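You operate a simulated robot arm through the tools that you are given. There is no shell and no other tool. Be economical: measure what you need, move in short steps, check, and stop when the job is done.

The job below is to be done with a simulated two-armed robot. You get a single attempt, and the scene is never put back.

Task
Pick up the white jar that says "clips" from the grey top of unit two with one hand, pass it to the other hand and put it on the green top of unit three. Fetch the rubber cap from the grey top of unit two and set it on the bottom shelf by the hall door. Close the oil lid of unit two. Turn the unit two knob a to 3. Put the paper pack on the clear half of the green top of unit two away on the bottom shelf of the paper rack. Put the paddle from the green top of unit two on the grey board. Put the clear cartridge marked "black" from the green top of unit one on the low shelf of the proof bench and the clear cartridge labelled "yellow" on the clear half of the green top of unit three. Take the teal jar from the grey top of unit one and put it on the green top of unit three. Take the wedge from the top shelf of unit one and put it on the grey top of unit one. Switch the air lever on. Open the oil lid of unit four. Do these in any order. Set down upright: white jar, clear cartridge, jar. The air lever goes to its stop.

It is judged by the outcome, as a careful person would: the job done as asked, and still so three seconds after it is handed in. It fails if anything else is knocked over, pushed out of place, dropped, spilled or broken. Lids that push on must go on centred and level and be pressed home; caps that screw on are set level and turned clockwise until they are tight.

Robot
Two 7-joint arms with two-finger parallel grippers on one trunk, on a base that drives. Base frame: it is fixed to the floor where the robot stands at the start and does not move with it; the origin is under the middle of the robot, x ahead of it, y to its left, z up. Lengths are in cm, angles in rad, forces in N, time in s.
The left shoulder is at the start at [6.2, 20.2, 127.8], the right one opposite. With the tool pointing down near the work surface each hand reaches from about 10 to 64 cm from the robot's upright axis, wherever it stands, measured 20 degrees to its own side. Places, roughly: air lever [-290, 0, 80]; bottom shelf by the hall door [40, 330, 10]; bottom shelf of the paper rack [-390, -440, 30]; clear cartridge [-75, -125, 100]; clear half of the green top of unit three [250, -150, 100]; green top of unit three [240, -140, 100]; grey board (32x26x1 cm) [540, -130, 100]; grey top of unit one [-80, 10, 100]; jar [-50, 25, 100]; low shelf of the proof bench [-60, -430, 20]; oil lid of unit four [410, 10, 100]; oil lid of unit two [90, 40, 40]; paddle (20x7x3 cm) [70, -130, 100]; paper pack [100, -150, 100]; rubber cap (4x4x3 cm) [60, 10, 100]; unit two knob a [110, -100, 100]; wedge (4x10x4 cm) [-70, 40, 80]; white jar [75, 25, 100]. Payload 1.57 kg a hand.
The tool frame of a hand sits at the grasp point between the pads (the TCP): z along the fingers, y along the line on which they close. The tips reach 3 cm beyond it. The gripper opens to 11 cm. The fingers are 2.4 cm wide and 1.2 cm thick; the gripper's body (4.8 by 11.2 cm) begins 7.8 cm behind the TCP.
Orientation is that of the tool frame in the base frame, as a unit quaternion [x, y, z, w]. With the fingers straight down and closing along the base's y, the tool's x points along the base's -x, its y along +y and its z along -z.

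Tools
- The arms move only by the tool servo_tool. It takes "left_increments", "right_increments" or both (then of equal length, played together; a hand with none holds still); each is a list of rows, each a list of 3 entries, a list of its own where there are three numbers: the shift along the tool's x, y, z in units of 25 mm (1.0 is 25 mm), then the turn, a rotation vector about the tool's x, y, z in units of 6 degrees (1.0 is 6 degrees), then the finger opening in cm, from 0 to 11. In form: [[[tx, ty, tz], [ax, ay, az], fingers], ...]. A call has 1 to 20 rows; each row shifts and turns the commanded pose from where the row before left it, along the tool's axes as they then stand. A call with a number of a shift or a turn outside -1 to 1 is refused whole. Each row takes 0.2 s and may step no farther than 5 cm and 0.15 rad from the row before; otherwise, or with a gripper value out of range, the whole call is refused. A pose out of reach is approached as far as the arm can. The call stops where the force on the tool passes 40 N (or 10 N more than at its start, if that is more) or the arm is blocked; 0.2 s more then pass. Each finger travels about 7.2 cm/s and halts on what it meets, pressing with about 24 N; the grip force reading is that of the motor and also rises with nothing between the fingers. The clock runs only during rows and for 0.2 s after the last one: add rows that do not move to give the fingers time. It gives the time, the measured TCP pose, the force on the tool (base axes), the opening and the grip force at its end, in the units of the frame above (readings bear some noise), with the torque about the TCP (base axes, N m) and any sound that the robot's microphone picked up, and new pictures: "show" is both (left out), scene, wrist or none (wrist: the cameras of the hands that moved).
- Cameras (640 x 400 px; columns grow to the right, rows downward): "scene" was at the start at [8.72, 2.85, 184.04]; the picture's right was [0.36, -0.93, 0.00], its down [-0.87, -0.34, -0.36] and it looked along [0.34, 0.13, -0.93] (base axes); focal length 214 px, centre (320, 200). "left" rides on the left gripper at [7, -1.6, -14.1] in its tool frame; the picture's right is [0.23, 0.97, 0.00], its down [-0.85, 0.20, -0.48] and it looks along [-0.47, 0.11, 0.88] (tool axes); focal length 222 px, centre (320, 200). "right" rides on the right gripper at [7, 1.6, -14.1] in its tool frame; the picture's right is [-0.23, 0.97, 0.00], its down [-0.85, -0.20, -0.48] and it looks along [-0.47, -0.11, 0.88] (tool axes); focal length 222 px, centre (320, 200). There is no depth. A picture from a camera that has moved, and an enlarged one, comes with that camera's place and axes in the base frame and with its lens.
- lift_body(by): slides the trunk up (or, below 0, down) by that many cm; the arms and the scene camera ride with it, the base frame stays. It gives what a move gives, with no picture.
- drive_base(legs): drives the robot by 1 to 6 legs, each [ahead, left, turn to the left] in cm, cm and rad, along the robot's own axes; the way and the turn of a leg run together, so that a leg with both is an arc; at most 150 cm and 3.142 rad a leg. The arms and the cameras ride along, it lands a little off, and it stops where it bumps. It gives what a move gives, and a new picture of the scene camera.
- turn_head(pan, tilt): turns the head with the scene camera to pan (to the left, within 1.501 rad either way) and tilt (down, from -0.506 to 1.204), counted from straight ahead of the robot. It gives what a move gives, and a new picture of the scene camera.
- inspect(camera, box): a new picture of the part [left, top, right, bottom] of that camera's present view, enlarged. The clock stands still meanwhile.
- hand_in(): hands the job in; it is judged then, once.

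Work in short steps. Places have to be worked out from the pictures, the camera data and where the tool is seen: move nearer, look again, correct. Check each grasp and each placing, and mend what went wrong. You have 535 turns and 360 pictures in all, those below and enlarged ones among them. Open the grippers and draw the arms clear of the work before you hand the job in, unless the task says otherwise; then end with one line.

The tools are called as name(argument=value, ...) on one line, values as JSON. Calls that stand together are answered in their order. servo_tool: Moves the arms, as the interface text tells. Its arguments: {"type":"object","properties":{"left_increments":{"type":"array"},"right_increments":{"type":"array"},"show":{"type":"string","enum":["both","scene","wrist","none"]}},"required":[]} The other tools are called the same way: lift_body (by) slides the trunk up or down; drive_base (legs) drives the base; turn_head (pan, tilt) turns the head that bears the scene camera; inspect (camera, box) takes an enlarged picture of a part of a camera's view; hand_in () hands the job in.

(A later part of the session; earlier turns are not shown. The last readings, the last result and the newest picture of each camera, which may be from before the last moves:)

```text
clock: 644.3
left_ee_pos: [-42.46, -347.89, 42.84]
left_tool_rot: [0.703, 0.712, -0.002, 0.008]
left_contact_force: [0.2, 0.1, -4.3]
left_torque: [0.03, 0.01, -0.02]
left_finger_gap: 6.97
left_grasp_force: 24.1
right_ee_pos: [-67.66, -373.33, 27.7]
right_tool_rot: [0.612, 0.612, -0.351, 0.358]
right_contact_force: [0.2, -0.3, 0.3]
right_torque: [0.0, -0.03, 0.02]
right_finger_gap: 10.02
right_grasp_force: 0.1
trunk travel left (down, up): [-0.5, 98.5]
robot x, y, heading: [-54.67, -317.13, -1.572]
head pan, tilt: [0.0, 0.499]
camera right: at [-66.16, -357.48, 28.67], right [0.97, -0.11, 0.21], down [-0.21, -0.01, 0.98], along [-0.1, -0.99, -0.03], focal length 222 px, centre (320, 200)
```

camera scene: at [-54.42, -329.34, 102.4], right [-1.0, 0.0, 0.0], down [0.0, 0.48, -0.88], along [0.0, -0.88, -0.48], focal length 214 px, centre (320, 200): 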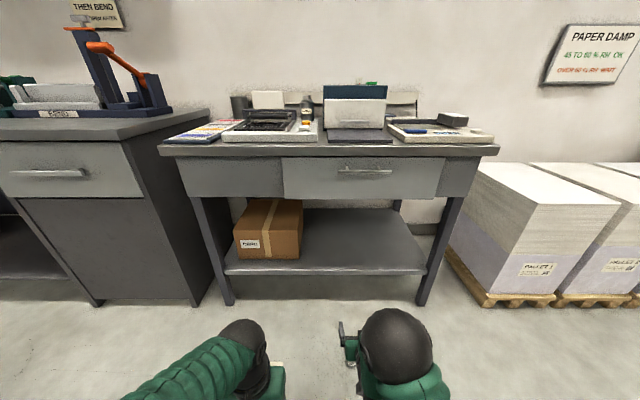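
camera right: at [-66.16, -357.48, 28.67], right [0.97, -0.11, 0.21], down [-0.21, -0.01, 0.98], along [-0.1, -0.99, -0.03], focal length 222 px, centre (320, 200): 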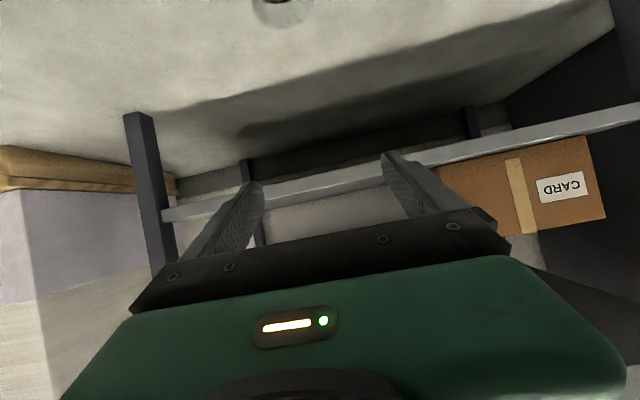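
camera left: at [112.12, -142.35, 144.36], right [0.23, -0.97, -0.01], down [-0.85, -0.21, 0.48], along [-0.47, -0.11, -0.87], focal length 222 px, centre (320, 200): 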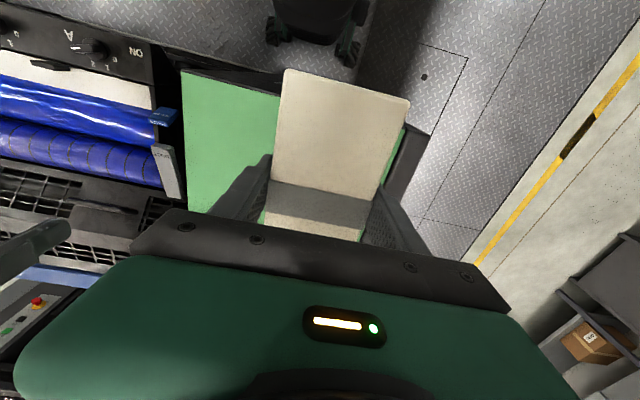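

servo_tool(right_increments=[[[0.868, 0, 0.496], [0, 0, 0], 10], [[0.868, 0, 0.496], [0, 0, 0], 10], [[0.868, 0.1, 0.496], [0, 0, 0], 10], [[0.868, 0, 0.496], [0, 0, 0], 10], [[0.868, 0, 0.496], [0, 0, 0], 10], [[0.868, 0, 0.496], [0, 0, 0], 10], [[0, 0, 0], [0, 0, 0], 10]], show="wrist")

```text
clock: 645.9
left_ee_pos: [-42.46, -347.91, 42.77]
left_tool_rot: [0.702, 0.712, -0.003, 0.008]
left_contact_force: [-0.4, 0.0, -4.7]
left_torque: [-0.02, 0.0, 0.02]
left_finger_gap: 6.98
left_grasp_force: 24.7
right_ee_pos: [-67.3, -373.02, 12.3]
right_tool_rot: [0.611, 0.613, -0.35, 0.358]
right_contact_force: [0.0, 0.1, -0.3]
right_torque: [0.0, 0.0, -0.02]
right_finger_gap: 10.0
right_grasp_force: 0.0
trunk travel left (down, up): [-0.5, 98.5]
robot x, y, heading: [-54.97, -316.95, -1.567]
head pan, tilt: [0.0, 0.499]
camera right: at [-65.87, -357.26, 13.39], right [0.97, -0.11, 0.21], down [-0.21, -0.01, 0.98], along [-0.1, -0.99, -0.03], focal length 222 px, centre (320, 200)
```

right: 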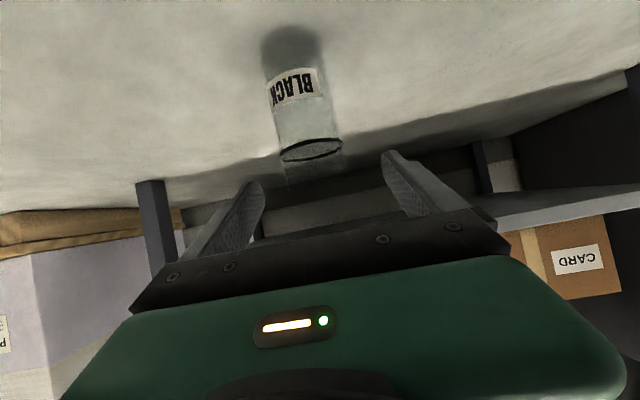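

servo_tool(right_increments=[[[0.868, 0, 0.496], [0, 0, 0], 10], [[0.868, 0, 0.496], [0, 0, 0], 10], [[0.35, 0, 0.2], [0, 0, 0], 10], [[0, 0, 0], [0, 0, 0], 10]], show="wrist")

```text
clock: 646.9
left_ee_pos: [-42.37, -347.97, 42.91]
left_tool_rot: [0.703, 0.711, -0.003, 0.008]
left_contact_force: [0.1, -0.1, -3.4]
left_torque: [-0.01, -0.02, -0.02]
left_finger_gap: 6.98
left_grasp_force: 24.1
right_ee_pos: [-67.17, -373.1, 6.58]
right_tool_rot: [0.612, 0.612, -0.35, 0.359]
right_contact_force: [0.1, -0.3, 0.1]
right_torque: [0.01, -0.04, -0.01]
right_finger_gap: 10.04
right_grasp_force: 0.0
trunk travel left (down, up): [-0.5, 98.5]
robot x, y, heading: [-54.91, -317.08, -1.571]
head pan, tilt: [0.0, 0.499]
camera right: at [-65.76, -357.41, 7.59], right [0.97, -0.11, 0.21], down [-0.21, -0.01, 0.98], along [-0.1, -0.99, -0.03], focal length 222 px, centre (320, 200)
```

right: 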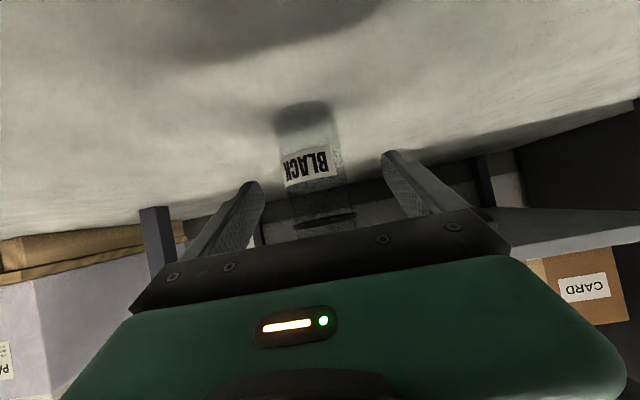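

servo_tool(right_increments=[[[0, 0, 0.2], [0, 0, 0], 8], [[0, 0, 0], [0, 0, 0], 5], [[0, 0, 0], [0, 0, 0], 3], [[0, 0, 0], [0, 0, 0], 3], [[0, 0, 0], [0, 0, 0], 3], [[0, 0, 0], [0, 0, 0], 3]], show="none")

servo_tool(right_increments=[[[-0.4, 0, -0.23], [0, 0, 0], 3], [[-0.868, 0, -0.496], [0, 0, 0], 3], [[-0.868, 0, -0.496], [0, 0, 0], 3], [[-0.868, 0, -0.496], [0, 0, 0], 3], [[-0.868, 0, -0.496], [0, 0, 0], 3], [[-0.868, 0, -0.496], [0, 0, 0], 3], [[-0.868, 0, -0.496], [0, 0, 0], 3], [[-0.868, 0, -0.496], [0, 0, 0], 3], [[-0.868, 0, -0.496], [0, 0, 0], 3], [[-0.868, 0, -0.496], [0, 0, 0], 3], [[-0.868, 0, -0.496], [0, 0, 0], 3], [[0, 0, 0], [0, 0, 0], 3]], show="wrist")

```text
clock: 648.3
left_ee_pos: [-42.41, -347.95, 42.92]
left_tool_rot: [0.703, 0.711, -0.003, 0.008]
left_contact_force: [-0.3, -0.3, -3.5]
left_torque: [0.07, 0.0, 0.03]
left_finger_gap: 7.0
left_grasp_force: 23.7
right_ee_pos: [-67.27, -373.47, 6.42]
right_tool_rot: [0.611, 0.612, -0.35, 0.359]
right_contact_force: [0.4, 0.3, 0.4]
right_torque: [0.0, -0.05, 0.0]
right_finger_gap: 5.01
right_grasp_force: 24.5
trunk travel left (down, up): [-0.5, 98.5]
robot x, y, heading: [-54.38, -317.34, -1.571]
head pan, tilt: [0.0, 0.499]
```

```text
clock: 650.9
left_ee_pos: [-42.33, -347.89, 42.88]
left_tool_rot: [0.703, 0.711, -0.003, 0.008]
left_contact_force: [-0.5, -0.2, -3.6]
left_torque: [0.04, 0.02, -0.01]
left_finger_gap: 7.02
left_grasp_force: 24.4
right_ee_pos: [-67.53, -373.71, 32.5]
right_tool_rot: [0.612, 0.612, -0.351, 0.358]
right_contact_force: [0.0, 0.8, -1.3]
right_torque: [0.04, -0.01, 0.01]
right_finger_gap: 4.89
right_grasp_force: 24.0
trunk travel left (down, up): [-0.5, 98.5]
robot x, y, heading: [-54.6, -317.6, -1.573]
head pan, tilt: [0.0, 0.499]
camera right: at [-66.01, -358.02, 33.53], right [0.97, -0.11, 0.21], down [-0.21, -0.01, 0.98], along [-0.1, -0.99, -0.03], focal length 222 px, centre (320, 200)
```

right: 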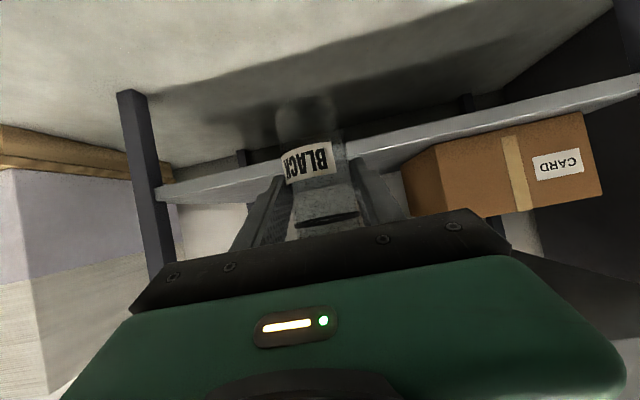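

Held. Shelf top looks nearer z≈25, so I raise 4 cm more, then drive ahead 42 cm under the drawer.

servo_tool(right_increments=[[[-0.868, 0, -0.496], [0, 0, 0], 3], [[-0.6, 0, -0.35], [0, 0, 0], 3], [[0, 0, 0], [0, 0, 0], 3]], show="none")

drive_base(legs=[[30, 0, 0]])

inspect(camera="right", box=[100, 0, 640, 300])

```text
clock: 651.7
left_ee_pos: [-42.32, -347.91, 42.68]
left_tool_rot: [0.703, 0.711, -0.003, 0.008]
left_contact_force: [0.6, -0.8, -3.7]
left_torque: [0.02, 0.02, 0.02]
left_finger_gap: 6.99
left_grasp_force: 24.0
right_ee_pos: [-67.49, -373.71, 36.76]
right_tool_rot: [0.611, 0.612, -0.351, 0.359]
right_contact_force: [0.1, 0.3, -1.2]
right_torque: [0.02, 0.0, -0.02]
right_finger_gap: 4.85
right_grasp_force: 23.8
trunk travel left (down, up): [-0.5, 98.5]
robot x, y, heading: [-54.56, -317.19, -1.575]
head pan, tilt: [0.0, 0.499]
```

```text
clock: 653.7
left_ee_pos: [-42.32, -378.24, 42.78]
left_tool_rot: [0.702, 0.712, -0.003, 0.008]
left_contact_force: [-0.4, -0.4, -3.4]
left_torque: [0.03, 0.01, 0.01]
left_finger_gap: 6.97
left_grasp_force: 24.0
right_ee_pos: [-67.4, -404.09, 36.8]
right_tool_rot: [0.611, 0.612, -0.351, 0.359]
right_contact_force: [-0.3, -0.3, -1.0]
right_torque: [0.02, 0.0, -0.01]
right_finger_gap: 4.91
right_grasp_force: 24.0
trunk travel left (down, up): [-0.5, 98.5]
robot x, y, heading: [-54.21, -347.65, -1.567]
head pan, tilt: [0.0, 0.499]
camera scene: at [-54.34, -359.69, 102.4], right [-1.0, 0.0, 0.0], down [0.0, 0.48, -0.88], along [0.0, -0.88, -0.48], focal length 214 px, centre (320, 200)
```

scene: 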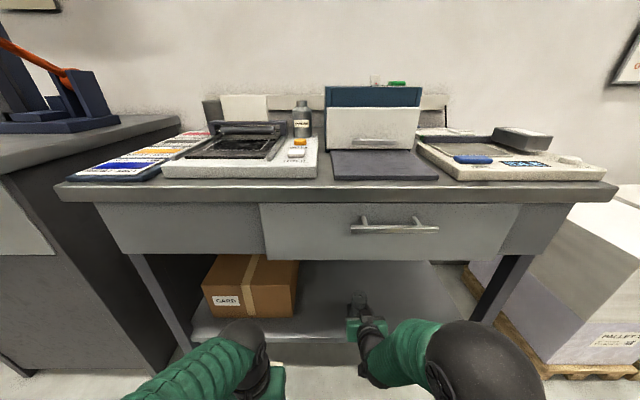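

```text
1.19 times, centred on (370, 150) of right
camera zoom: at [-65.85, -388.32, 37.72], right [0.97, -0.11, 0.21], down [-0.21, -0.01, 0.98], along [-0.1, -0.99, -0.03], focal length 263 px, centre (261, 259)
```

zoom: 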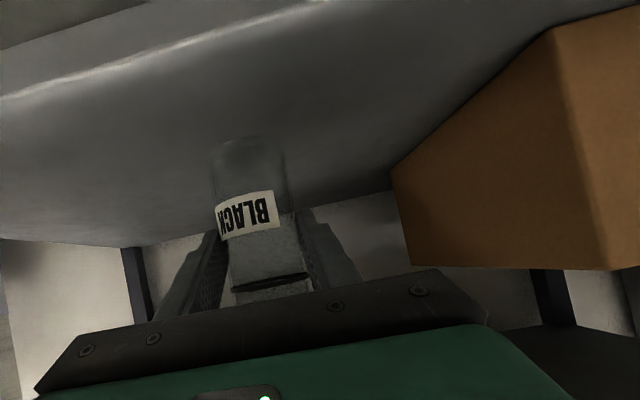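

drive_base(legs=[[12, 0, 0]])

servo_tool(right_increments=[[[0.868, 0, 0.496], [0, 0, 0], 3], [[0.5, 0, 0.28], [0, 0, 0], 3], [[0, 0, 0], [0, 0, 0], 3]], show="wrist")

```text
clock: 655.0
left_ee_pos: [-42.44, -390.55, 42.83]
left_tool_rot: [0.702, 0.712, -0.003, 0.009]
left_contact_force: [-0.7, -0.6, -3.5]
left_torque: [-0.02, -0.01, -0.04]
left_finger_gap: 7.0
left_grasp_force: 24.0
right_ee_pos: [-67.33, -416.19, 36.83]
right_tool_rot: [0.611, 0.612, -0.35, 0.359]
right_contact_force: [0.1, 0.3, -0.8]
right_torque: [0.06, 0.03, 0.02]
right_finger_gap: 4.87
right_grasp_force: 23.7
trunk travel left (down, up): [-0.5, 98.5]
robot x, y, heading: [-54.36, -359.86, -1.568]
head pan, tilt: [0.0, 0.499]
camera scene: at [-54.35, -371.86, 102.4], right [-1.0, 0.0, 0.0], down [0.0, 0.48, -0.88], along [0.0, -0.88, -0.48], focal length 214 px, centre (320, 200)
```

scene: 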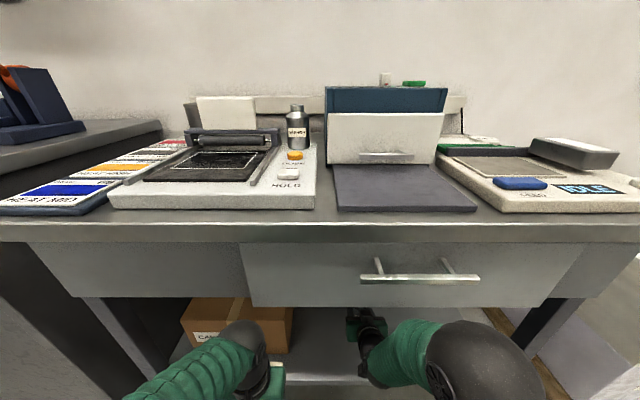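

```text
clock: 655.8
left_ee_pos: [-42.33, -390.41, 42.78]
left_tool_rot: [0.703, 0.711, -0.003, 0.008]
left_contact_force: [-0.2, 0.0, -4.1]
left_torque: [0.02, 0.03, 0.01]
left_finger_gap: 6.98
left_grasp_force: 23.9
right_ee_pos: [-67.45, -416.29, 32.87]
right_tool_rot: [0.611, 0.612, -0.351, 0.36]
right_contact_force: [0.3, -0.8, -1.6]
right_torque: [0.07, 0.0, 0.03]
right_finger_gap: 4.87
right_grasp_force: 24.1
trunk travel left (down, up): [-0.5, 98.5]
robot x, y, heading: [-54.28, -359.79, -1.568]
head pan, tilt: [0.0, 0.499]
camera right: at [-65.98, -400.52, 33.86], right [0.97, -0.11, 0.21], down [-0.21, -0.01, 0.98], along [-0.1, -0.99, -0.03], focal length 222 px, centre (320, 200)
```

right: 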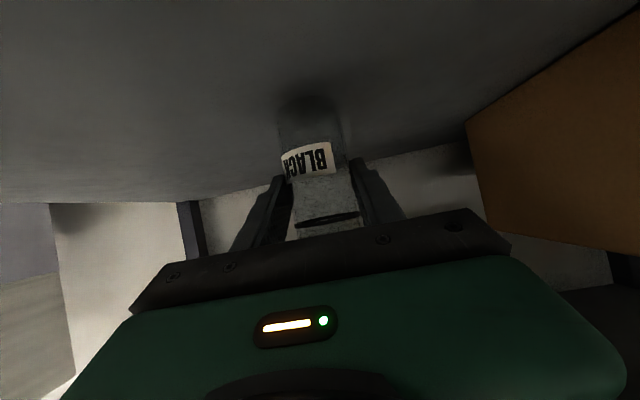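

servo_tool(right_increments=[[[0.14, 0, 0.08], [0, 0, 0], 3], [[0.14, 0, 0.08], [0, 0, 0], 3], [[0.14, 0, 0.08], [0, 0, 0], 3], [[0.14, 0, 0.08], [0, 0, 0], 3], [[0, 0, 0], [0, 0, 0], 3]], show="none")

servo_tool(right_increments=[[[0.14, 0, 0.08], [0, 0, 0], 3], [[0.14, 0, 0.08], [0, 0, 0], 3], [[0.14, 0, 0.08], [0, 0, 0], 3], [[0.14, 0, 0.08], [0, 0, 0], 3], [[0, 0, 0], [0, 0, 0], 3]], show="wrist")

```text
clock: 657.0
left_ee_pos: [-42.28, -390.41, 42.85]
left_tool_rot: [0.702, 0.712, -0.006, 0.008]
left_contact_force: [0.4, 0.0, -3.6]
left_torque: [0.02, 0.0, 0.0]
left_finger_gap: 6.99
left_grasp_force: 24.6
right_ee_pos: [-67.54, -416.37, 31.55]
right_tool_rot: [0.611, 0.61, -0.354, 0.36]
right_contact_force: [0.9, -3.6, 11.8]
right_torque: [0.62, -0.75, 1.15]
right_finger_gap: 4.78
right_grasp_force: 21.6
trunk travel left (down, up): [-0.5, 98.5]
robot x, y, heading: [-54.57, -359.59, -1.57]
head pan, tilt: [0.0, 0.499]
```

```text
clock: 658.2
left_ee_pos: [-42.27, -390.27, 42.9]
left_tool_rot: [0.703, 0.711, -0.005, 0.009]
left_contact_force: [1.2, -0.1, -4.0]
left_torque: [0.03, 0.04, -0.01]
left_finger_gap: 6.99
left_grasp_force: 23.9
right_ee_pos: [-67.35, -416.06, 29.69]
right_tool_rot: [0.611, 0.612, -0.352, 0.36]
right_contact_force: [0.0, 8.5, 19.7]
right_torque: [-0.03, 0.34, -0.12]
right_finger_gap: 4.8
right_grasp_force: 24.1
trunk travel left (down, up): [-0.5, 98.5]
robot x, y, heading: [-54.63, -359.8, -1.571]
head pan, tilt: [0.0, 0.499]
camera right: at [-65.82, -400.35, 30.7], right [0.97, -0.11, 0.21], down [-0.21, -0.01, 0.98], along [-0.1, -0.99, -0.03], focal length 222 px, centre (320, 200)
```

right: 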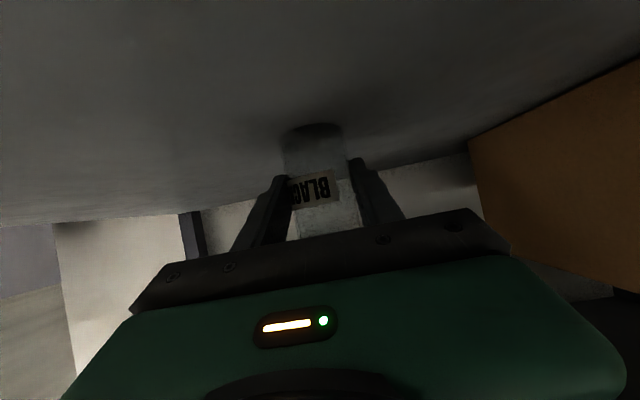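

It stands on the shelf (z≈25); the grip slid a little. I open and back the hand straight out.

servo_tool(right_increments=[[[-0.1, 0, -0.06], [0, 0, 0], 3], [[0, 0, 0], [0, 0, 0], 6], [[0, 0, 0], [0, 0, 0], 9], [[0, 0, 0], [0, 0, 0], 10], [[0, 0, 0], [0, 0, 0], 10]], show="wrist")

```text
clock: 659.4
left_ee_pos: [-42.24, -390.32, 42.87]
left_tool_rot: [0.702, 0.712, -0.003, 0.008]
left_contact_force: [-1.2, -0.5, -3.5]
left_torque: [0.02, 0.02, -0.01]
left_finger_gap: 7.0
left_grasp_force: 24.0
right_ee_pos: [-67.25, -416.2, 29.88]
right_tool_rot: [0.611, 0.612, -0.351, 0.359]
right_contact_force: [0.2, 1.0, 0.3]
right_torque: [-0.04, 0.03, -0.01]
right_finger_gap: 9.98
right_grasp_force: 0.1
trunk travel left (down, up): [-0.5, 98.5]
robot x, y, heading: [-54.65, -360.0, -1.573]
head pan, tilt: [0.0, 0.499]
camera right: at [-65.84, -400.38, 30.85], right [0.97, -0.11, 0.21], down [-0.21, -0.01, 0.98], along [-0.1, -0.99, -0.03], focal length 222 px, centre (320, 200)
```

right: 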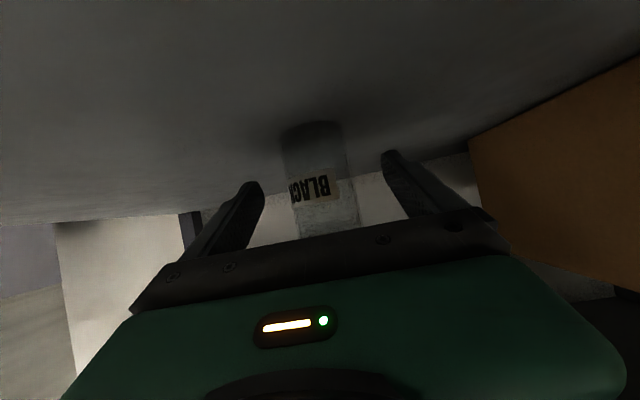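

drive_base(legs=[[-35, 0, 0]])

inspect(camera="scene", box=[280, 180, 440, 320])

```text
clock: 661.7
left_ee_pos: [-42.36, -354.55, 42.89]
left_tool_rot: [0.703, 0.711, -0.003, 0.007]
left_contact_force: [-0.2, 0.3, -4.3]
left_torque: [0.02, 0.01, -0.01]
left_finger_gap: 7.03
left_grasp_force: 24.4
right_ee_pos: [-67.39, -380.38, 29.92]
right_tool_rot: [0.611, 0.612, -0.351, 0.359]
right_contact_force: [0.3, -0.1, -0.3]
right_torque: [-0.01, 0.0, -0.03]
right_finger_gap: 9.99
right_grasp_force: 0.0
trunk travel left (down, up): [-0.5, 98.5]
robot x, y, heading: [-54.49, -323.99, -1.57]
head pan, tilt: [0.0, 0.499]
camera scene: at [-54.37, -336.11, 102.4], right [-1.0, 0.0, 0.0], down [0.0, 0.48, -0.88], along [0.0, -0.88, -0.48], focal length 214 px, centre (320, 200)
```

scene: 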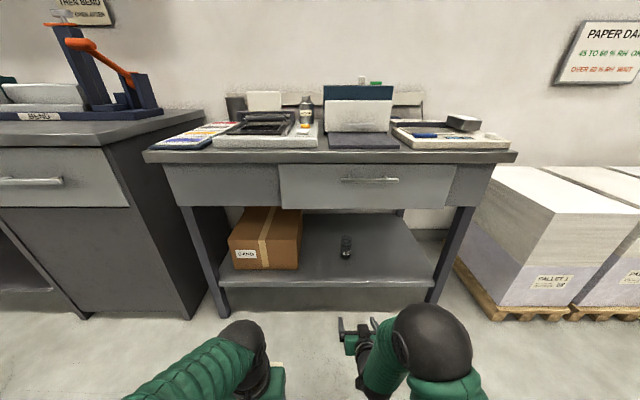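

```text
2.86 times, centred on (360, 250) of scene
camera zoom: at [-54.37, -336.11, 102.4], right [-1.0, 0.0, 0.0], down [0.0, 0.48, -0.88], along [0.0, -0.88, -0.48], focal length 613 px, centre (206, 57)
```

zoom: 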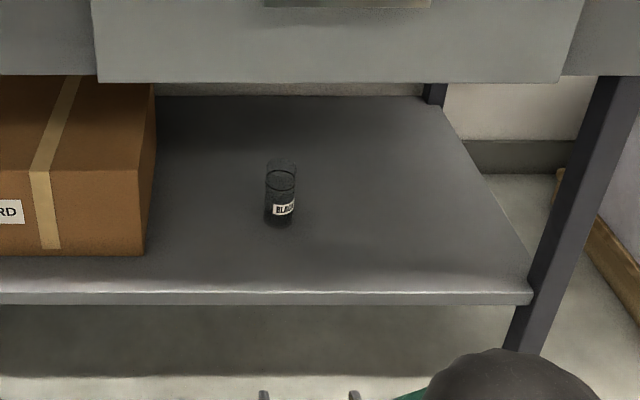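

BLACK stands upright on the low shelf. Next the paper rack: raise the trunk, turn west and look along the way.

lift_body(by=40)

drive_base(legs=[[-5, 0, 0], [0, 0, -1.57]])

turn_head(pan=0.2, tilt=0.4)

```text
clock: 665.5
left_ee_pos: [-42.36, -354.67, 82.91]
left_tool_rot: [0.703, 0.711, -0.004, 0.009]
left_contact_force: [0.6, 0.5, -3.5]
left_torque: [0.03, 0.01, 0.01]
left_finger_gap: 6.98
left_grasp_force: 24.5
right_ee_pos: [-67.3, -380.33, 70.06]
right_tool_rot: [0.611, 0.612, -0.351, 0.359]
right_contact_force: [-0.4, -0.8, 0.4]
right_torque: [-0.02, 0.0, -0.04]
right_finger_gap: 9.99
right_grasp_force: 0.1
trunk travel left (down, up): [-40.5, 58.5]
robot x, y, heading: [-54.51, -324.02, -1.572]
head pan, tilt: [0.0, 0.499]
```

```text
clock: 670.2
left_ee_pos: [-85.31, -331.62, 82.9]
left_tool_rot: [1.0, 0.01, -0.009, 0.003]
left_contact_force: [-0.2, 0.0, -4.1]
left_torque: [-0.01, 0.0, 0.03]
left_finger_gap: 7.01
left_grasp_force: 23.8
right_ee_pos: [-111.14, -306.77, 70.01]
right_tool_rot: [0.865, 0.003, -0.502, 0.007]
right_contact_force: [0.2, -0.1, -0.6]
right_torque: [0.01, 0.01, -0.01]
right_finger_gap: 10.01
right_grasp_force: 0.1
trunk travel left (down, up): [-40.5, 58.5]
robot x, y, heading: [-54.98, -319.22, -3.132]
head pan, tilt: [0.0, 0.499]
camera scene: at [-66.79, -319.1, 142.4], right [-0.01, 1.0, 0.0], down [0.48, 0.0, -0.88], along [-0.88, -0.01, -0.48], focal length 214 px, centre (320, 200)
```

scene: 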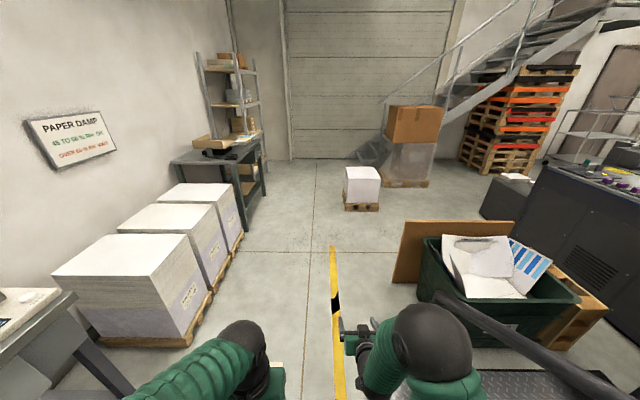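

```text
clock: 671.0
left_ee_pos: [-85.22, -331.6, 82.85]
left_tool_rot: [1.0, 0.009, -0.009, 0.003]
left_contact_force: [-0.4, 0.5, -4.6]
left_torque: [0.01, 0.0, 0.01]
left_finger_gap: 6.98
left_grasp_force: 23.8
right_ee_pos: [-111.26, -306.79, 69.89]
right_tool_rot: [0.864, 0.003, -0.503, 0.007]
right_contact_force: [0.6, 0.5, 0.7]
right_torque: [0.03, 0.0, -0.02]
right_finger_gap: 10.0
right_grasp_force: 0.1
trunk travel left (down, up): [-40.5, 58.5]
robot x, y, heading: [-54.61, -319.04, -3.132]
head pan, tilt: [0.201, 0.4]
camera scene: at [-66.75, -320.93, 143.31], right [-0.21, 0.98, 0.0], down [0.38, 0.08, -0.92], along [-0.9, -0.19, -0.39], focal length 214 px, centre (320, 200)
```

scene: 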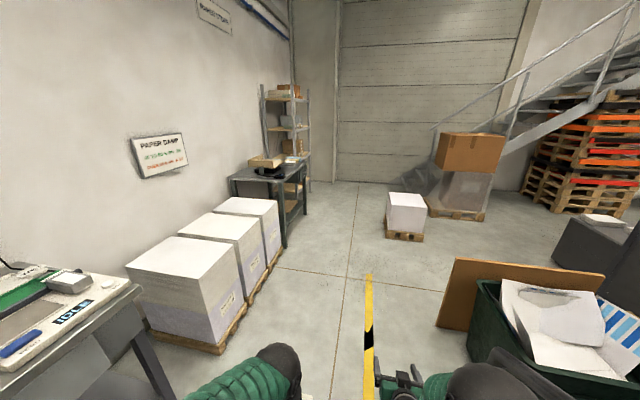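

The lane ahead is clear. I drive west ~230 cm and look at the rack.

drive_base(legs=[[115, 0, 0], [115, 0, 0]])

turn_head(pan=0.7, tilt=0.5)

```text
clock: 682.3
left_ee_pos: [-316.07, -332.99, 82.91]
left_tool_rot: [1.0, 0.005, -0.009, 0.003]
left_contact_force: [-1.0, 0.7, -3.6]
left_torque: [0.01, -0.06, -0.01]
left_finger_gap: 7.0
left_grasp_force: 23.8
right_ee_pos: [-341.8, -307.89, 69.98]
right_tool_rot: [0.865, 0.0, -0.502, 0.006]
right_contact_force: [0.1, -0.6, 0.3]
right_torque: [-0.03, 0.02, 0.0]
right_finger_gap: 10.01
right_grasp_force: 0.1
trunk travel left (down, up): [-40.5, 58.5]
robot x, y, heading: [-285.2, -320.82, 3.14]
head pan, tilt: [0.201, 0.4]
camera scene: at [-297.5, -322.4, 143.31], right [-0.2, 0.98, 0.0], down [0.38, 0.08, -0.92], along [-0.9, -0.18, -0.39], focal length 214 px, centre (320, 200)
```

scene: 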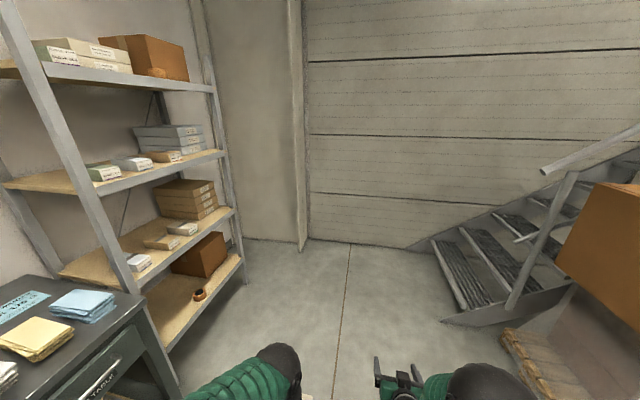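

```text
clock: 683.2
left_ee_pos: [-316.06, -332.94, 82.93]
left_tool_rot: [1.0, 0.005, -0.009, 0.003]
left_contact_force: [0.4, 0.1, -4.7]
left_torque: [0.01, -0.04, 0.02]
left_finger_gap: 7.01
left_grasp_force: 24.3
right_ee_pos: [-341.78, -307.88, 69.93]
right_tool_rot: [0.864, 0.0, -0.504, 0.005]
right_contact_force: [0.6, -0.2, 0.1]
right_torque: [0.03, -0.02, 0.04]
right_finger_gap: 10.0
right_grasp_force: 0.1
trunk travel left (down, up): [-40.5, 58.5]
robot x, y, heading: [-285.68, -320.58, 3.137]
head pan, tilt: [0.7, 0.499]
camera scene: at [-295.35, -326.4, 142.41], right [-0.64, 0.77, 0.0], down [0.37, 0.31, -0.88], along [-0.67, -0.56, -0.48], focal length 214 px, centre (320, 200)
```

scene: 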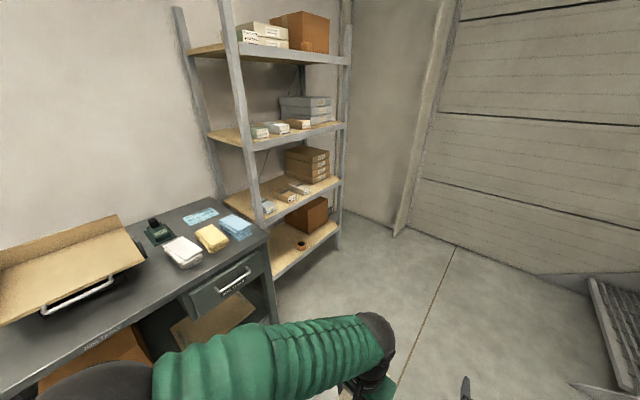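

The rack's bottom shelf (z≈30, front y≈-413, x -353…-423) has free space at its left; clearance to next shelf ~48 cm. I return the right hand to vertical and tuck it, then drive in front of the rack.

servo_tool(right_increments=[[[0, 0, 0], [0, 1, 0], 8], [[0, 0, 0], [0, 1, 0], 8], [[0, 0, 0], [0, 1, 0], 8], [[0, 0, 0], [0, 1, 0], 8], [[0, 0, 0], [0, 1, 0], 8], [[0, 0, 0], [0, 1, 0], 8], [[0, 0, 0], [0, 1, 0], 8], [[0, 0, 0], [0, 1, 0], 8], [[0, 0, 0], [0, 1, 0], 8], [[0, 0, 0], [0, 1, 0], 8], [[1, -0.4, 0], [0, 0, 0], 8], [[1, -0.4, 0], [0, 0, 0], 8], [[1, -0.4, 0], [0, 0, 0], 8], [[1, -0.4, 0], [0, 0, 0], 8], [[1, -0.4, 0], [0, 0, 0], 8], [[1, -0.4, 0], [0, 0, 0], 8], [[1, -0.4, 0], [0, 0, 0], 8], [[1, -0.4, 0], [0, 0, 0], 8], [[1, -0.4, 0], [0, 0, 0], 8]], show="none")

drive_base(legs=[[90, 0, 0], [0, 0, 1.575]])

turn_head(pan=0.1, tilt=0.7)

```text
clock: 687.2
left_ee_pos: [-315.88, -332.85, 82.98]
left_tool_rot: [1.0, 0.005, -0.009, 0.004]
left_contact_force: [0.3, 0.3, -4.1]
left_torque: [0.02, -0.01, -0.02]
left_finger_gap: 6.99
left_grasp_force: 24.0
right_ee_pos: [-319.48, -298.65, 69.71]
right_tool_rot: [1.0, 0.003, -0.004, 0.005]
right_contact_force: [-0.6, 0.1, 0.5]
right_torque: [0.03, 0.02, -0.02]
right_finger_gap: 8.01
right_grasp_force: 0.0
trunk travel left (down, up): [-40.5, 58.5]
robot x, y, heading: [-285.68, -320.38, -3.141]
head pan, tilt: [0.7, 0.499]
```

```text
clock: 695.8
left_ee_pos: [-362.97, -350.6, 82.89]
left_tool_rot: [0.709, 0.705, -0.004, 0.008]
left_contact_force: [0.8, 0.3, -4.1]
left_torque: [0.07, -0.02, 0.0]
left_finger_gap: 6.97
left_grasp_force: 24.2
right_ee_pos: [-397.28, -353.49, 69.8]
right_tool_rot: [0.71, 0.704, 0.002, 0.006]
right_contact_force: [-0.3, 0.3, 0.1]
right_torque: [-0.04, -0.03, 0.01]
right_finger_gap: 8.01
right_grasp_force: 0.2
trunk travel left (down, up): [-40.5, 58.5]
robot x, y, heading: [-375.18, -319.71, -1.582]
head pan, tilt: [0.7, 0.499]
camera scene: at [-368.88, -329.84, 142.41], right [-0.77, -0.63, 0.0], down [-0.3, 0.37, -0.88], along [0.56, -0.68, -0.48], focal length 214 px, centre (320, 200)
```

scene: 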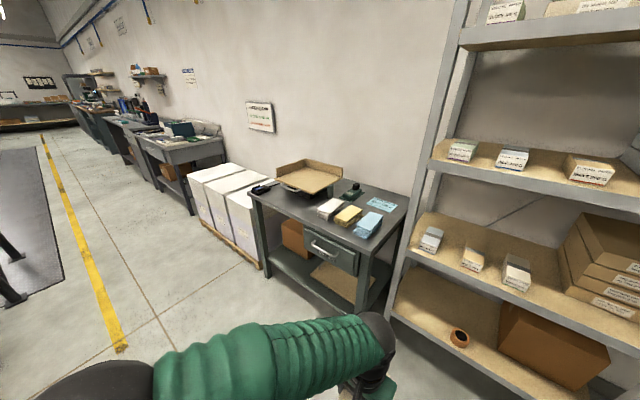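

```text
clock: 696.8
left_ee_pos: [-362.99, -350.38, 82.93]
left_tool_rot: [0.709, 0.705, -0.004, 0.008]
left_contact_force: [-0.1, 0.5, -2.6]
left_torque: [0.03, 0.02, 0.0]
left_finger_gap: 6.98
left_grasp_force: 24.3
right_ee_pos: [-397.26, -353.52, 69.78]
right_tool_rot: [0.711, 0.703, 0.001, 0.006]
right_contact_force: [-0.4, -0.3, -0.7]
right_torque: [0.02, -0.02, -0.02]
right_finger_gap: 7.99
right_grasp_force: 0.0
trunk travel left (down, up): [-40.5, 58.5]
robot x, y, heading: [-375.02, -319.49, -1.588]
head pan, tilt: [0.099, 0.7]
camera scene: at [-373.9, -331.26, 140.64], right [-1.0, -0.08, 0.0], down [-0.05, 0.64, -0.76], along [0.06, -0.76, -0.65], focal length 214 px, centre (320, 200)
```

scene: 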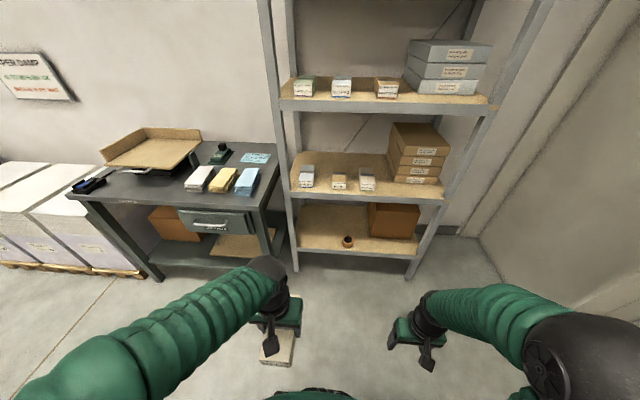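

Clearance above the bottom shelf is ~38 cm, the vertical hand needs ~32. I lower the trunk, extend the left arm and set its height to ~35.5 for the entry.

lift_body(by=-40)

servo_tool(left_increments=[[[-0.93, -0.2, 0.5], [0, 0, 0], 4], [[-0.93, -0.2, 0.5], [0, 0, 0], 4], [[-0.93, -0.2, 0.5], [0, 0, 0], 4], [[-0.93, -0.2, 0.5], [0, 0, 0], 4], [[-0.93, -0.2, 0.5], [0, 0, 0], 4], [[-0.93, -0.2, 0.4], [0, 0, 0], 4], [[0, 0, 0], [0, 0, 0], 4]], show="none")

drive_base(legs=[[35, 0, 0.015]])

```text
clock: 700.6
left_ee_pos: [-363.0, -350.45, 42.81]
left_tool_rot: [0.709, 0.705, -0.005, 0.009]
left_contact_force: [-0.4, -0.1, -3.8]
left_torque: [0.01, -0.03, 0.01]
left_finger_gap: 7.01
left_grasp_force: 24.4
right_ee_pos: [-397.3, -353.38, 29.68]
right_tool_rot: [0.711, 0.703, 0.001, 0.007]
right_contact_force: [0.3, -1.3, 0.2]
right_torque: [0.0, 0.03, 0.02]
right_finger_gap: 8.0
right_grasp_force: 0.0
trunk travel left (down, up): [-0.5, 98.5]
robot x, y, heading: [-375.0, -319.82, -1.589]
head pan, tilt: [0.099, 0.7]
```

```text
clock: 702.2
left_ee_pos: [-365.94, -364.62, 35.75]
left_tool_rot: [0.709, 0.705, -0.004, 0.009]
left_contact_force: [0.0, -0.9, -4.4]
left_torque: [0.06, -0.03, -0.03]
left_finger_gap: 6.97
left_grasp_force: 24.0
right_ee_pos: [-397.26, -353.36, 29.76]
right_tool_rot: [0.711, 0.703, 0.001, 0.006]
right_contact_force: [-0.2, -0.7, -0.2]
right_torque: [0.01, 0.03, 0.0]
right_finger_gap: 8.01
right_grasp_force: 0.1
trunk travel left (down, up): [-0.5, 98.5]
robot x, y, heading: [-374.85, -319.72, -1.584]
head pan, tilt: [0.099, 0.7]
```

```text
clock: 704.5
left_ee_pos: [-365.45, -399.53, 35.9]
left_tool_rot: [0.703, 0.712, -0.004, 0.008]
left_contact_force: [0.0, -0.2, -3.7]
left_torque: [0.01, -0.01, 0.0]
left_finger_gap: 6.98
left_grasp_force: 24.2
right_ee_pos: [-396.91, -388.85, 29.72]
right_tool_rot: [0.704, 0.71, 0.002, 0.007]
right_contact_force: [-0.4, -0.7, -0.7]
right_torque: [0.0, -0.01, 0.04]
right_finger_gap: 7.98
right_grasp_force: 0.0
trunk travel left (down, up): [-0.5, 98.5]
robot x, y, heading: [-374.91, -354.56, -1.566]
head pan, tilt: [0.099, 0.7]
camera scene: at [-373.96, -366.36, 100.63], right [-0.99, -0.1, 0.0], down [-0.07, 0.64, -0.76], along [0.08, -0.76, -0.65], focal length 214 px, centre (320, 200)
```

scene: 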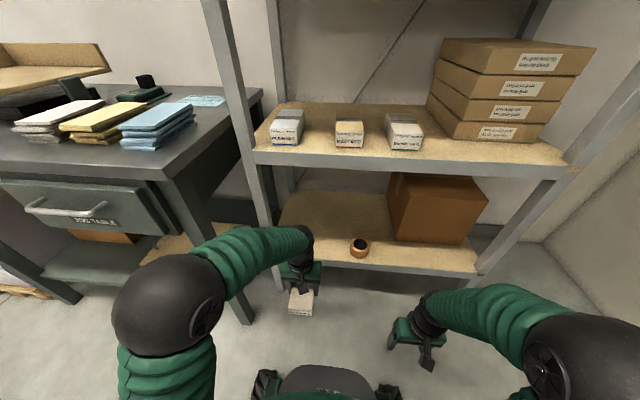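

The left forearm would brush the rack's left post. I'll set the pack on the floor here and take it with the right hand pitched forward. Back off 20 cm and lower the pack.

drive_base(legs=[[-22, 0, 0]])

servo_tool(left_increments=[[[-0.5, 0, 1], [0, 0, 0], 4], [[-0.5, 0, 1], [0, 0, 0], 4], [[-0.5, 0, 1], [0, 0, 0], 4], [[-0.5, 0, 1], [0, 0, 0], 4], [[0, 0, 1], [0, 0, 0], 4], [[0, 0, 1], [0, 0, 0], 4], [[0, 0, 1], [0, 0, 0], 4], [[0, 0, 1], [0, 0, 0], 4], [[0, 0, 1], [0, 0, 0], 4], [[0, 0, 1], [0, 0, 0], 4], [[0, 0, 1], [0, 0, 0], 4], [[0, 0, 1], [0, 0, 0], 4], [[0, 0, 0.5], [0, 0, 0], 4], [[0, 0, 0], [0, 0, 0], 4]], show="wrist")

```text
clock: 706.1
left_ee_pos: [-365.58, -377.75, 35.84]
left_tool_rot: [0.703, 0.711, -0.004, 0.01]
left_contact_force: [-0.4, 0.7, -4.0]
left_torque: [0.01, 0.01, 0.03]
left_finger_gap: 7.0
left_grasp_force: 24.1
right_ee_pos: [-397.0, -367.04, 29.86]
right_tool_rot: [0.704, 0.71, 0.001, 0.007]
right_contact_force: [0.0, 0.2, -0.9]
right_torque: [0.02, -0.02, 0.03]
right_finger_gap: 8.0
right_grasp_force: 0.0
trunk travel left (down, up): [-0.5, 98.5]
robot x, y, heading: [-375.02, -333.14, -1.57]
head pan, tilt: [0.099, 0.7]
camera scene: at [-374.0, -344.51, 100.63], right [-0.99, -0.1, 0.0], down [-0.07, 0.64, -0.76], along [0.08, -0.76, -0.65], focal length 214 px, centre (320, 200)
```

scene: 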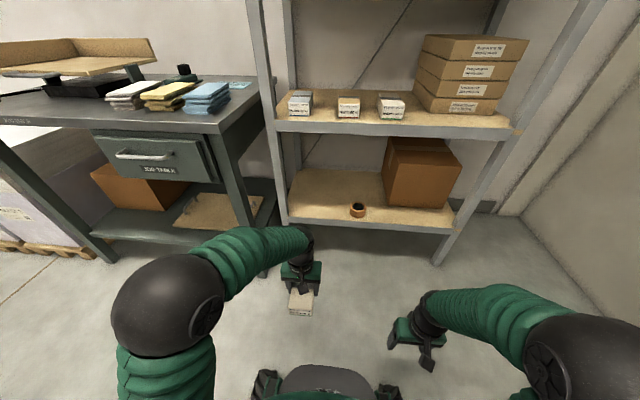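

```text
clock: 709.1
left_ee_pos: [-365.17, -383.29, 4.72]
left_tool_rot: [0.702, 0.712, -0.005, 0.01]
left_contact_force: [-0.2, 0.3, -3.8]
left_torque: [0.02, 0.01, 0.03]
left_finger_gap: 6.99
left_grasp_force: 24.1
right_ee_pos: [-396.99, -367.19, 29.85]
right_tool_rot: [0.705, 0.709, 0.001, 0.008]
right_contact_force: [-0.4, 0.1, -0.1]
right_torque: [-0.02, -0.01, 0.0]
right_finger_gap: 7.97
right_grasp_force: 0.0
trunk travel left (down, up): [-0.5, 98.5]
robot x, y, heading: [-375.03, -333.02, -1.57]
head pan, tilt: [0.099, 0.7]
camera left: at [-367.17, -376.02, 18.45], right [0.97, 0.24, 0.0], down [0.21, -0.84, 0.5], along [0.12, -0.48, -0.87], focal length 222 px, centre (320, 200)
```

left: 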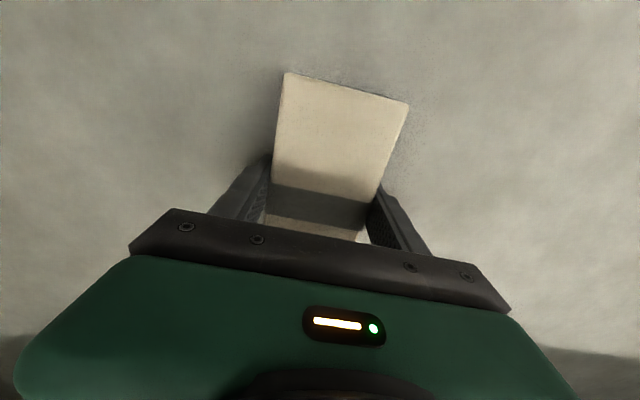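

servo_tool(left_increments=[[[0, 0, 0.3], [0, 0, 0], 4], [[0, 0, 0.1], [0, 0, 0], 4], [[0, 0, 0.1], [0, 0, 0], 4], [[0, 0, 0], [0, 0, 0], 4], [[0, 0, 0], [0, 0, 0], 8], [[0, 0, 0], [0, 0, 0], 11], [[0, 0, 0], [0, 0, 0], 11], [[0, 0, -0.8], [0, 0, 0], 11], [[0, 0, -1], [0, 0, 0], 11], [[0, 0, -1], [0, 0, 0], 11], [[0, 0, -1], [0, 0, 0], 11], [[0, 0, -1], [0, 0, 0], 11], [[0, 0, -1], [0, 0, 0], 11], [[0, 0, -1], [0, 0, 0], 11], [[0, 0, -1], [0, 0, 0], 11], [[0, 0, -1], [0, 0, 0], 11]], show="wrist")

```text
clock: 712.5
left_ee_pos: [-365.29, -382.81, 25.57]
left_tool_rot: [0.703, 0.712, -0.004, 0.01]
left_contact_force: [0.2, -0.5, -0.4]
left_torque: [0.03, -0.03, -0.03]
left_finger_gap: 10.97
left_grasp_force: 0.1
right_ee_pos: [-397.06, -367.13, 29.8]
right_tool_rot: [0.704, 0.71, 0.002, 0.007]
right_contact_force: [-0.6, -0.1, -0.8]
right_torque: [-0.01, -0.01, 0.0]
right_finger_gap: 8.0
right_grasp_force: 0.1
trunk travel left (down, up): [-0.5, 98.5]
robot x, y, heading: [-374.97, -332.88, -1.57]
head pan, tilt: [0.099, 0.7]
camera left: at [-367.26, -375.61, 39.32], right [0.97, 0.24, 0.0], down [0.21, -0.84, 0.5], along [0.12, -0.48, -0.87], focal length 222 px, centre (320, 200)
```

left: 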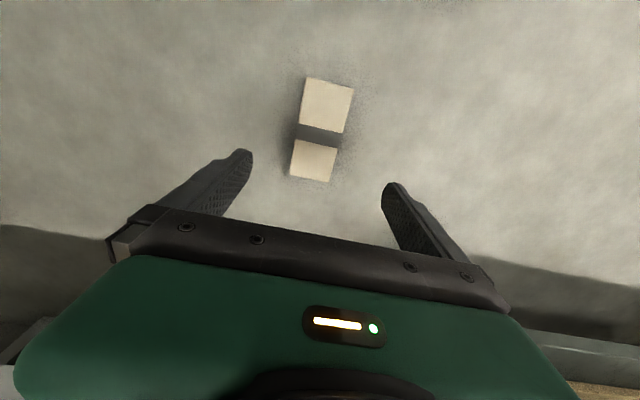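

Pack rests on the floor at (-365,-383.5). I strafe left so it lies before the right hand, extend the right hand over it and pitch it forward.

servo_tool(left_increments=[[[1, 0, -0.5], [0, 0, 0], 8], [[1, 0, -0.5], [0, 0, 0], 8], [[1, 0, -0.5], [0, 0, 0], 8], [[1, 0, -0.5], [0, 0, 0], 8], [[1, 0, -0.5], [0, 0, 0], 8]], show="none")

drive_base(legs=[[-2, 22, 0]])

servo_tool(right_increments=[[[-0.95, 0.4, 0], [0, 0, 0], 10], [[-0.95, 0.4, 0], [0, 0, 0], 10], [[-0.95, 0.4, 0], [0, 0, 0], 10], [[-0.95, 0.4, 0], [0, 0, 0], 10], [[-0.95, 0.4, 0], [0, 0, 0], 10], [[-0.95, 0.4, 0], [0, 0, 0], 10], [[-0.95, 0.4, 0], [0, 0, 0], 10], [[0, 0.4, 0], [0, 0, 0], 10], [[0, 0, 0], [0, -1, 0], 10], [[0, 0, 0], [0, -1, 0], 10], [[0, 0, 0], [0, -1, 0], 10], [[0, 0, 0], [0, -1, 0], 10], [[0, 0, 0], [0, -1, 0], 10], [[0, 0, 0], [0, -1, 0], 10], [[0, 0, 0], [0, -1, 0], 10], [[0, 0, 0], [0, -1, 0], 10], [[0, 0, 0], [0, -1, 0], 10], [[0, 0, 0], [0, -1, 0], 10]])

```text
clock: 713.8
left_ee_pos: [-365.7, -370.25, 31.57]
left_tool_rot: [0.703, 0.711, -0.005, 0.01]
left_contact_force: [0.3, 0.0, 0.2]
left_torque: [-0.03, -0.02, -0.01]
left_finger_gap: 8.0
left_grasp_force: 0.0
right_ee_pos: [-397.05, -367.03, 29.87]
right_tool_rot: [0.704, 0.71, 0.001, 0.005]
right_contact_force: [0.1, 0.1, -0.2]
right_torque: [-0.02, -0.02, -0.04]
right_finger_gap: 8.01
right_grasp_force: 0.1
trunk travel left (down, up): [-0.5, 98.5]
robot x, y, heading: [-375.17, -332.78, -1.572]
head pan, tilt: [0.099, 0.7]
```

```text
clock: 715.5
left_ee_pos: [-343.28, -368.0, 31.6]
left_tool_rot: [0.7, 0.714, -0.005, 0.01]
left_contact_force: [-0.8, 0.5, 0.4]
left_torque: [0.02, -0.01, 0.01]
left_finger_gap: 7.99
left_grasp_force: 0.0
right_ee_pos: [-374.64, -365.08, 29.74]
right_tool_rot: [0.703, 0.711, 0.001, 0.007]
right_contact_force: [0.3, 1.1, 0.2]
right_torque: [0.02, 0.02, 0.02]
right_finger_gap: 8.0
right_grasp_force: 0.1
trunk travel left (down, up): [-0.5, 98.5]
robot x, y, heading: [-353.17, -330.8, -1.561]
head pan, tilt: [0.099, 0.7]
camera scene: at [-351.76, -342.35, 100.64], right [-0.99, -0.11, 0.0], down [-0.07, 0.64, -0.76], along [0.08, -0.76, -0.65], focal length 214 px, centre (320, 200)
```

scene: 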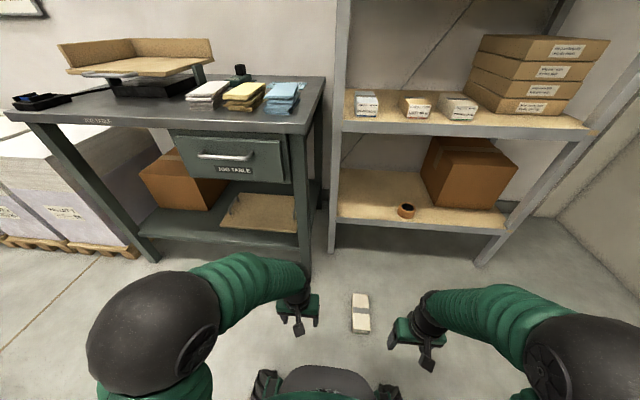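

```text
clock: 719.2
left_ee_pos: [-343.22, -367.99, 31.68]
left_tool_rot: [0.7, 0.714, -0.004, 0.01]
left_contact_force: [-0.2, 0.4, -0.7]
left_torque: [-0.01, 0.01, -0.01]
left_finger_gap: 8.01
left_grasp_force: 0.1
right_ee_pos: [-366.38, -381.47, 30.11]
right_tool_rot: [0.608, 0.613, -0.352, 0.362]
right_contact_force: [-0.9, -0.4, 0.1]
right_torque: [-0.03, 0.0, 0.01]
right_finger_gap: 10.02
right_grasp_force: 0.0
trunk travel left (down, up): [-0.5, 98.5]
robot x, y, heading: [-352.81, -330.99, -1.564]
head pan, tilt: [0.099, 0.7]
camera scene: at [-351.7, -342.37, 100.64], right [-0.99, -0.11, 0.0], down [-0.07, 0.64, -0.76], along [0.08, -0.76, -0.65], focal length 214 px, centre (320, 200)
camera right: at [-364.94, -365.8, 31.03], right [0.97, -0.1, 0.21], down [-0.21, 0.0, 0.98], along [-0.1, -1.0, -0.02], focal length 222 px, centre (320, 200)
```

scene: 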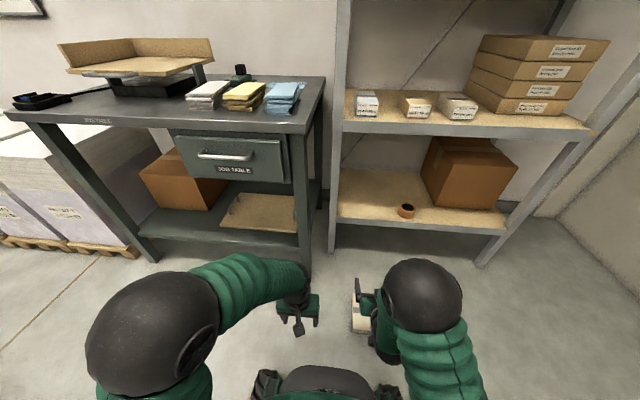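
right: 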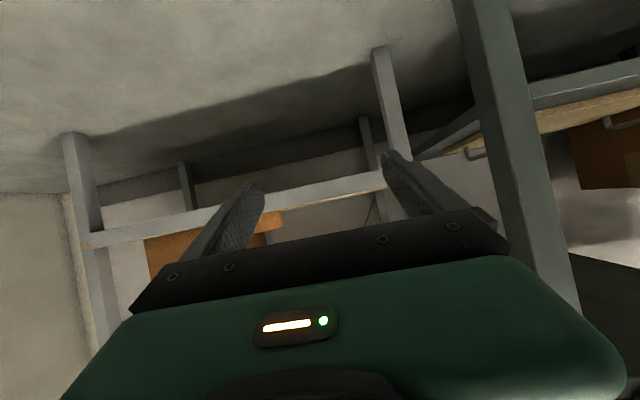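

servo_tool(right_increments=[[[0.835, 0.06, 0.513], [0, 0, 0], 10], [[0.835, 0.06, 0.513], [0, 0, 0], 10], [[0.835, 0.06, 0.513], [0, 0, 0], 10], [[0.835, 0.06, 0.513], [0, 0, 0], 10], [[0.835, 0.06, 0.513], [0, 0, 0], 10], [[0.835, 0.06, 0.513], [0, 0, 0], 10], [[0.835, 0.06, 0.513], [0, 0, 0], 10], [[0.835, 0.06, 0.513], [0, 0, 0], 10], [[0, 0, 0], [0, 0, 0], 10]], show="wrist")

```text
clock: 721.2
left_ee_pos: [-343.23, -367.87, 31.69]
left_tool_rot: [0.701, 0.714, -0.005, 0.011]
left_contact_force: [0.3, 0.6, 0.6]
left_torque: [-0.01, 0.04, -0.01]
left_finger_gap: 8.0
left_grasp_force: 0.2
right_ee_pos: [-365.0, -382.29, 10.58]
right_tool_rot: [0.608, 0.614, -0.351, 0.362]
right_contact_force: [0.4, 0.8, 0.4]
right_torque: [-0.01, 0.0, -0.01]
right_finger_gap: 10.03
right_grasp_force: 0.2
trunk travel left (down, up): [-0.5, 98.5]
robot x, y, heading: [-352.81, -331.05, -1.559]
head pan, tilt: [0.099, 0.7]
camera right: at [-363.61, -366.54, 11.45], right [0.97, -0.1, 0.21], down [-0.21, -0.01, 0.98], along [-0.1, -1.0, -0.03], focal length 222 px, centre (320, 200)
```

right: 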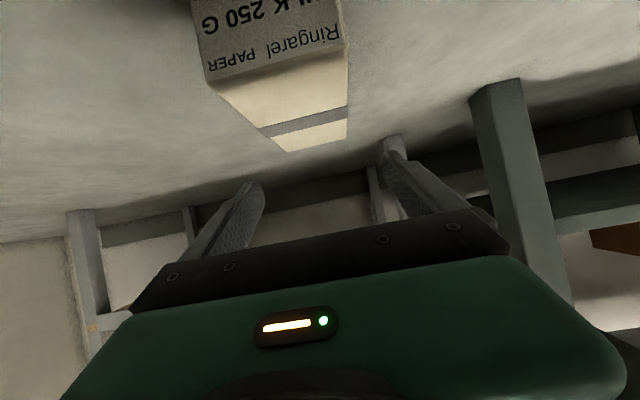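

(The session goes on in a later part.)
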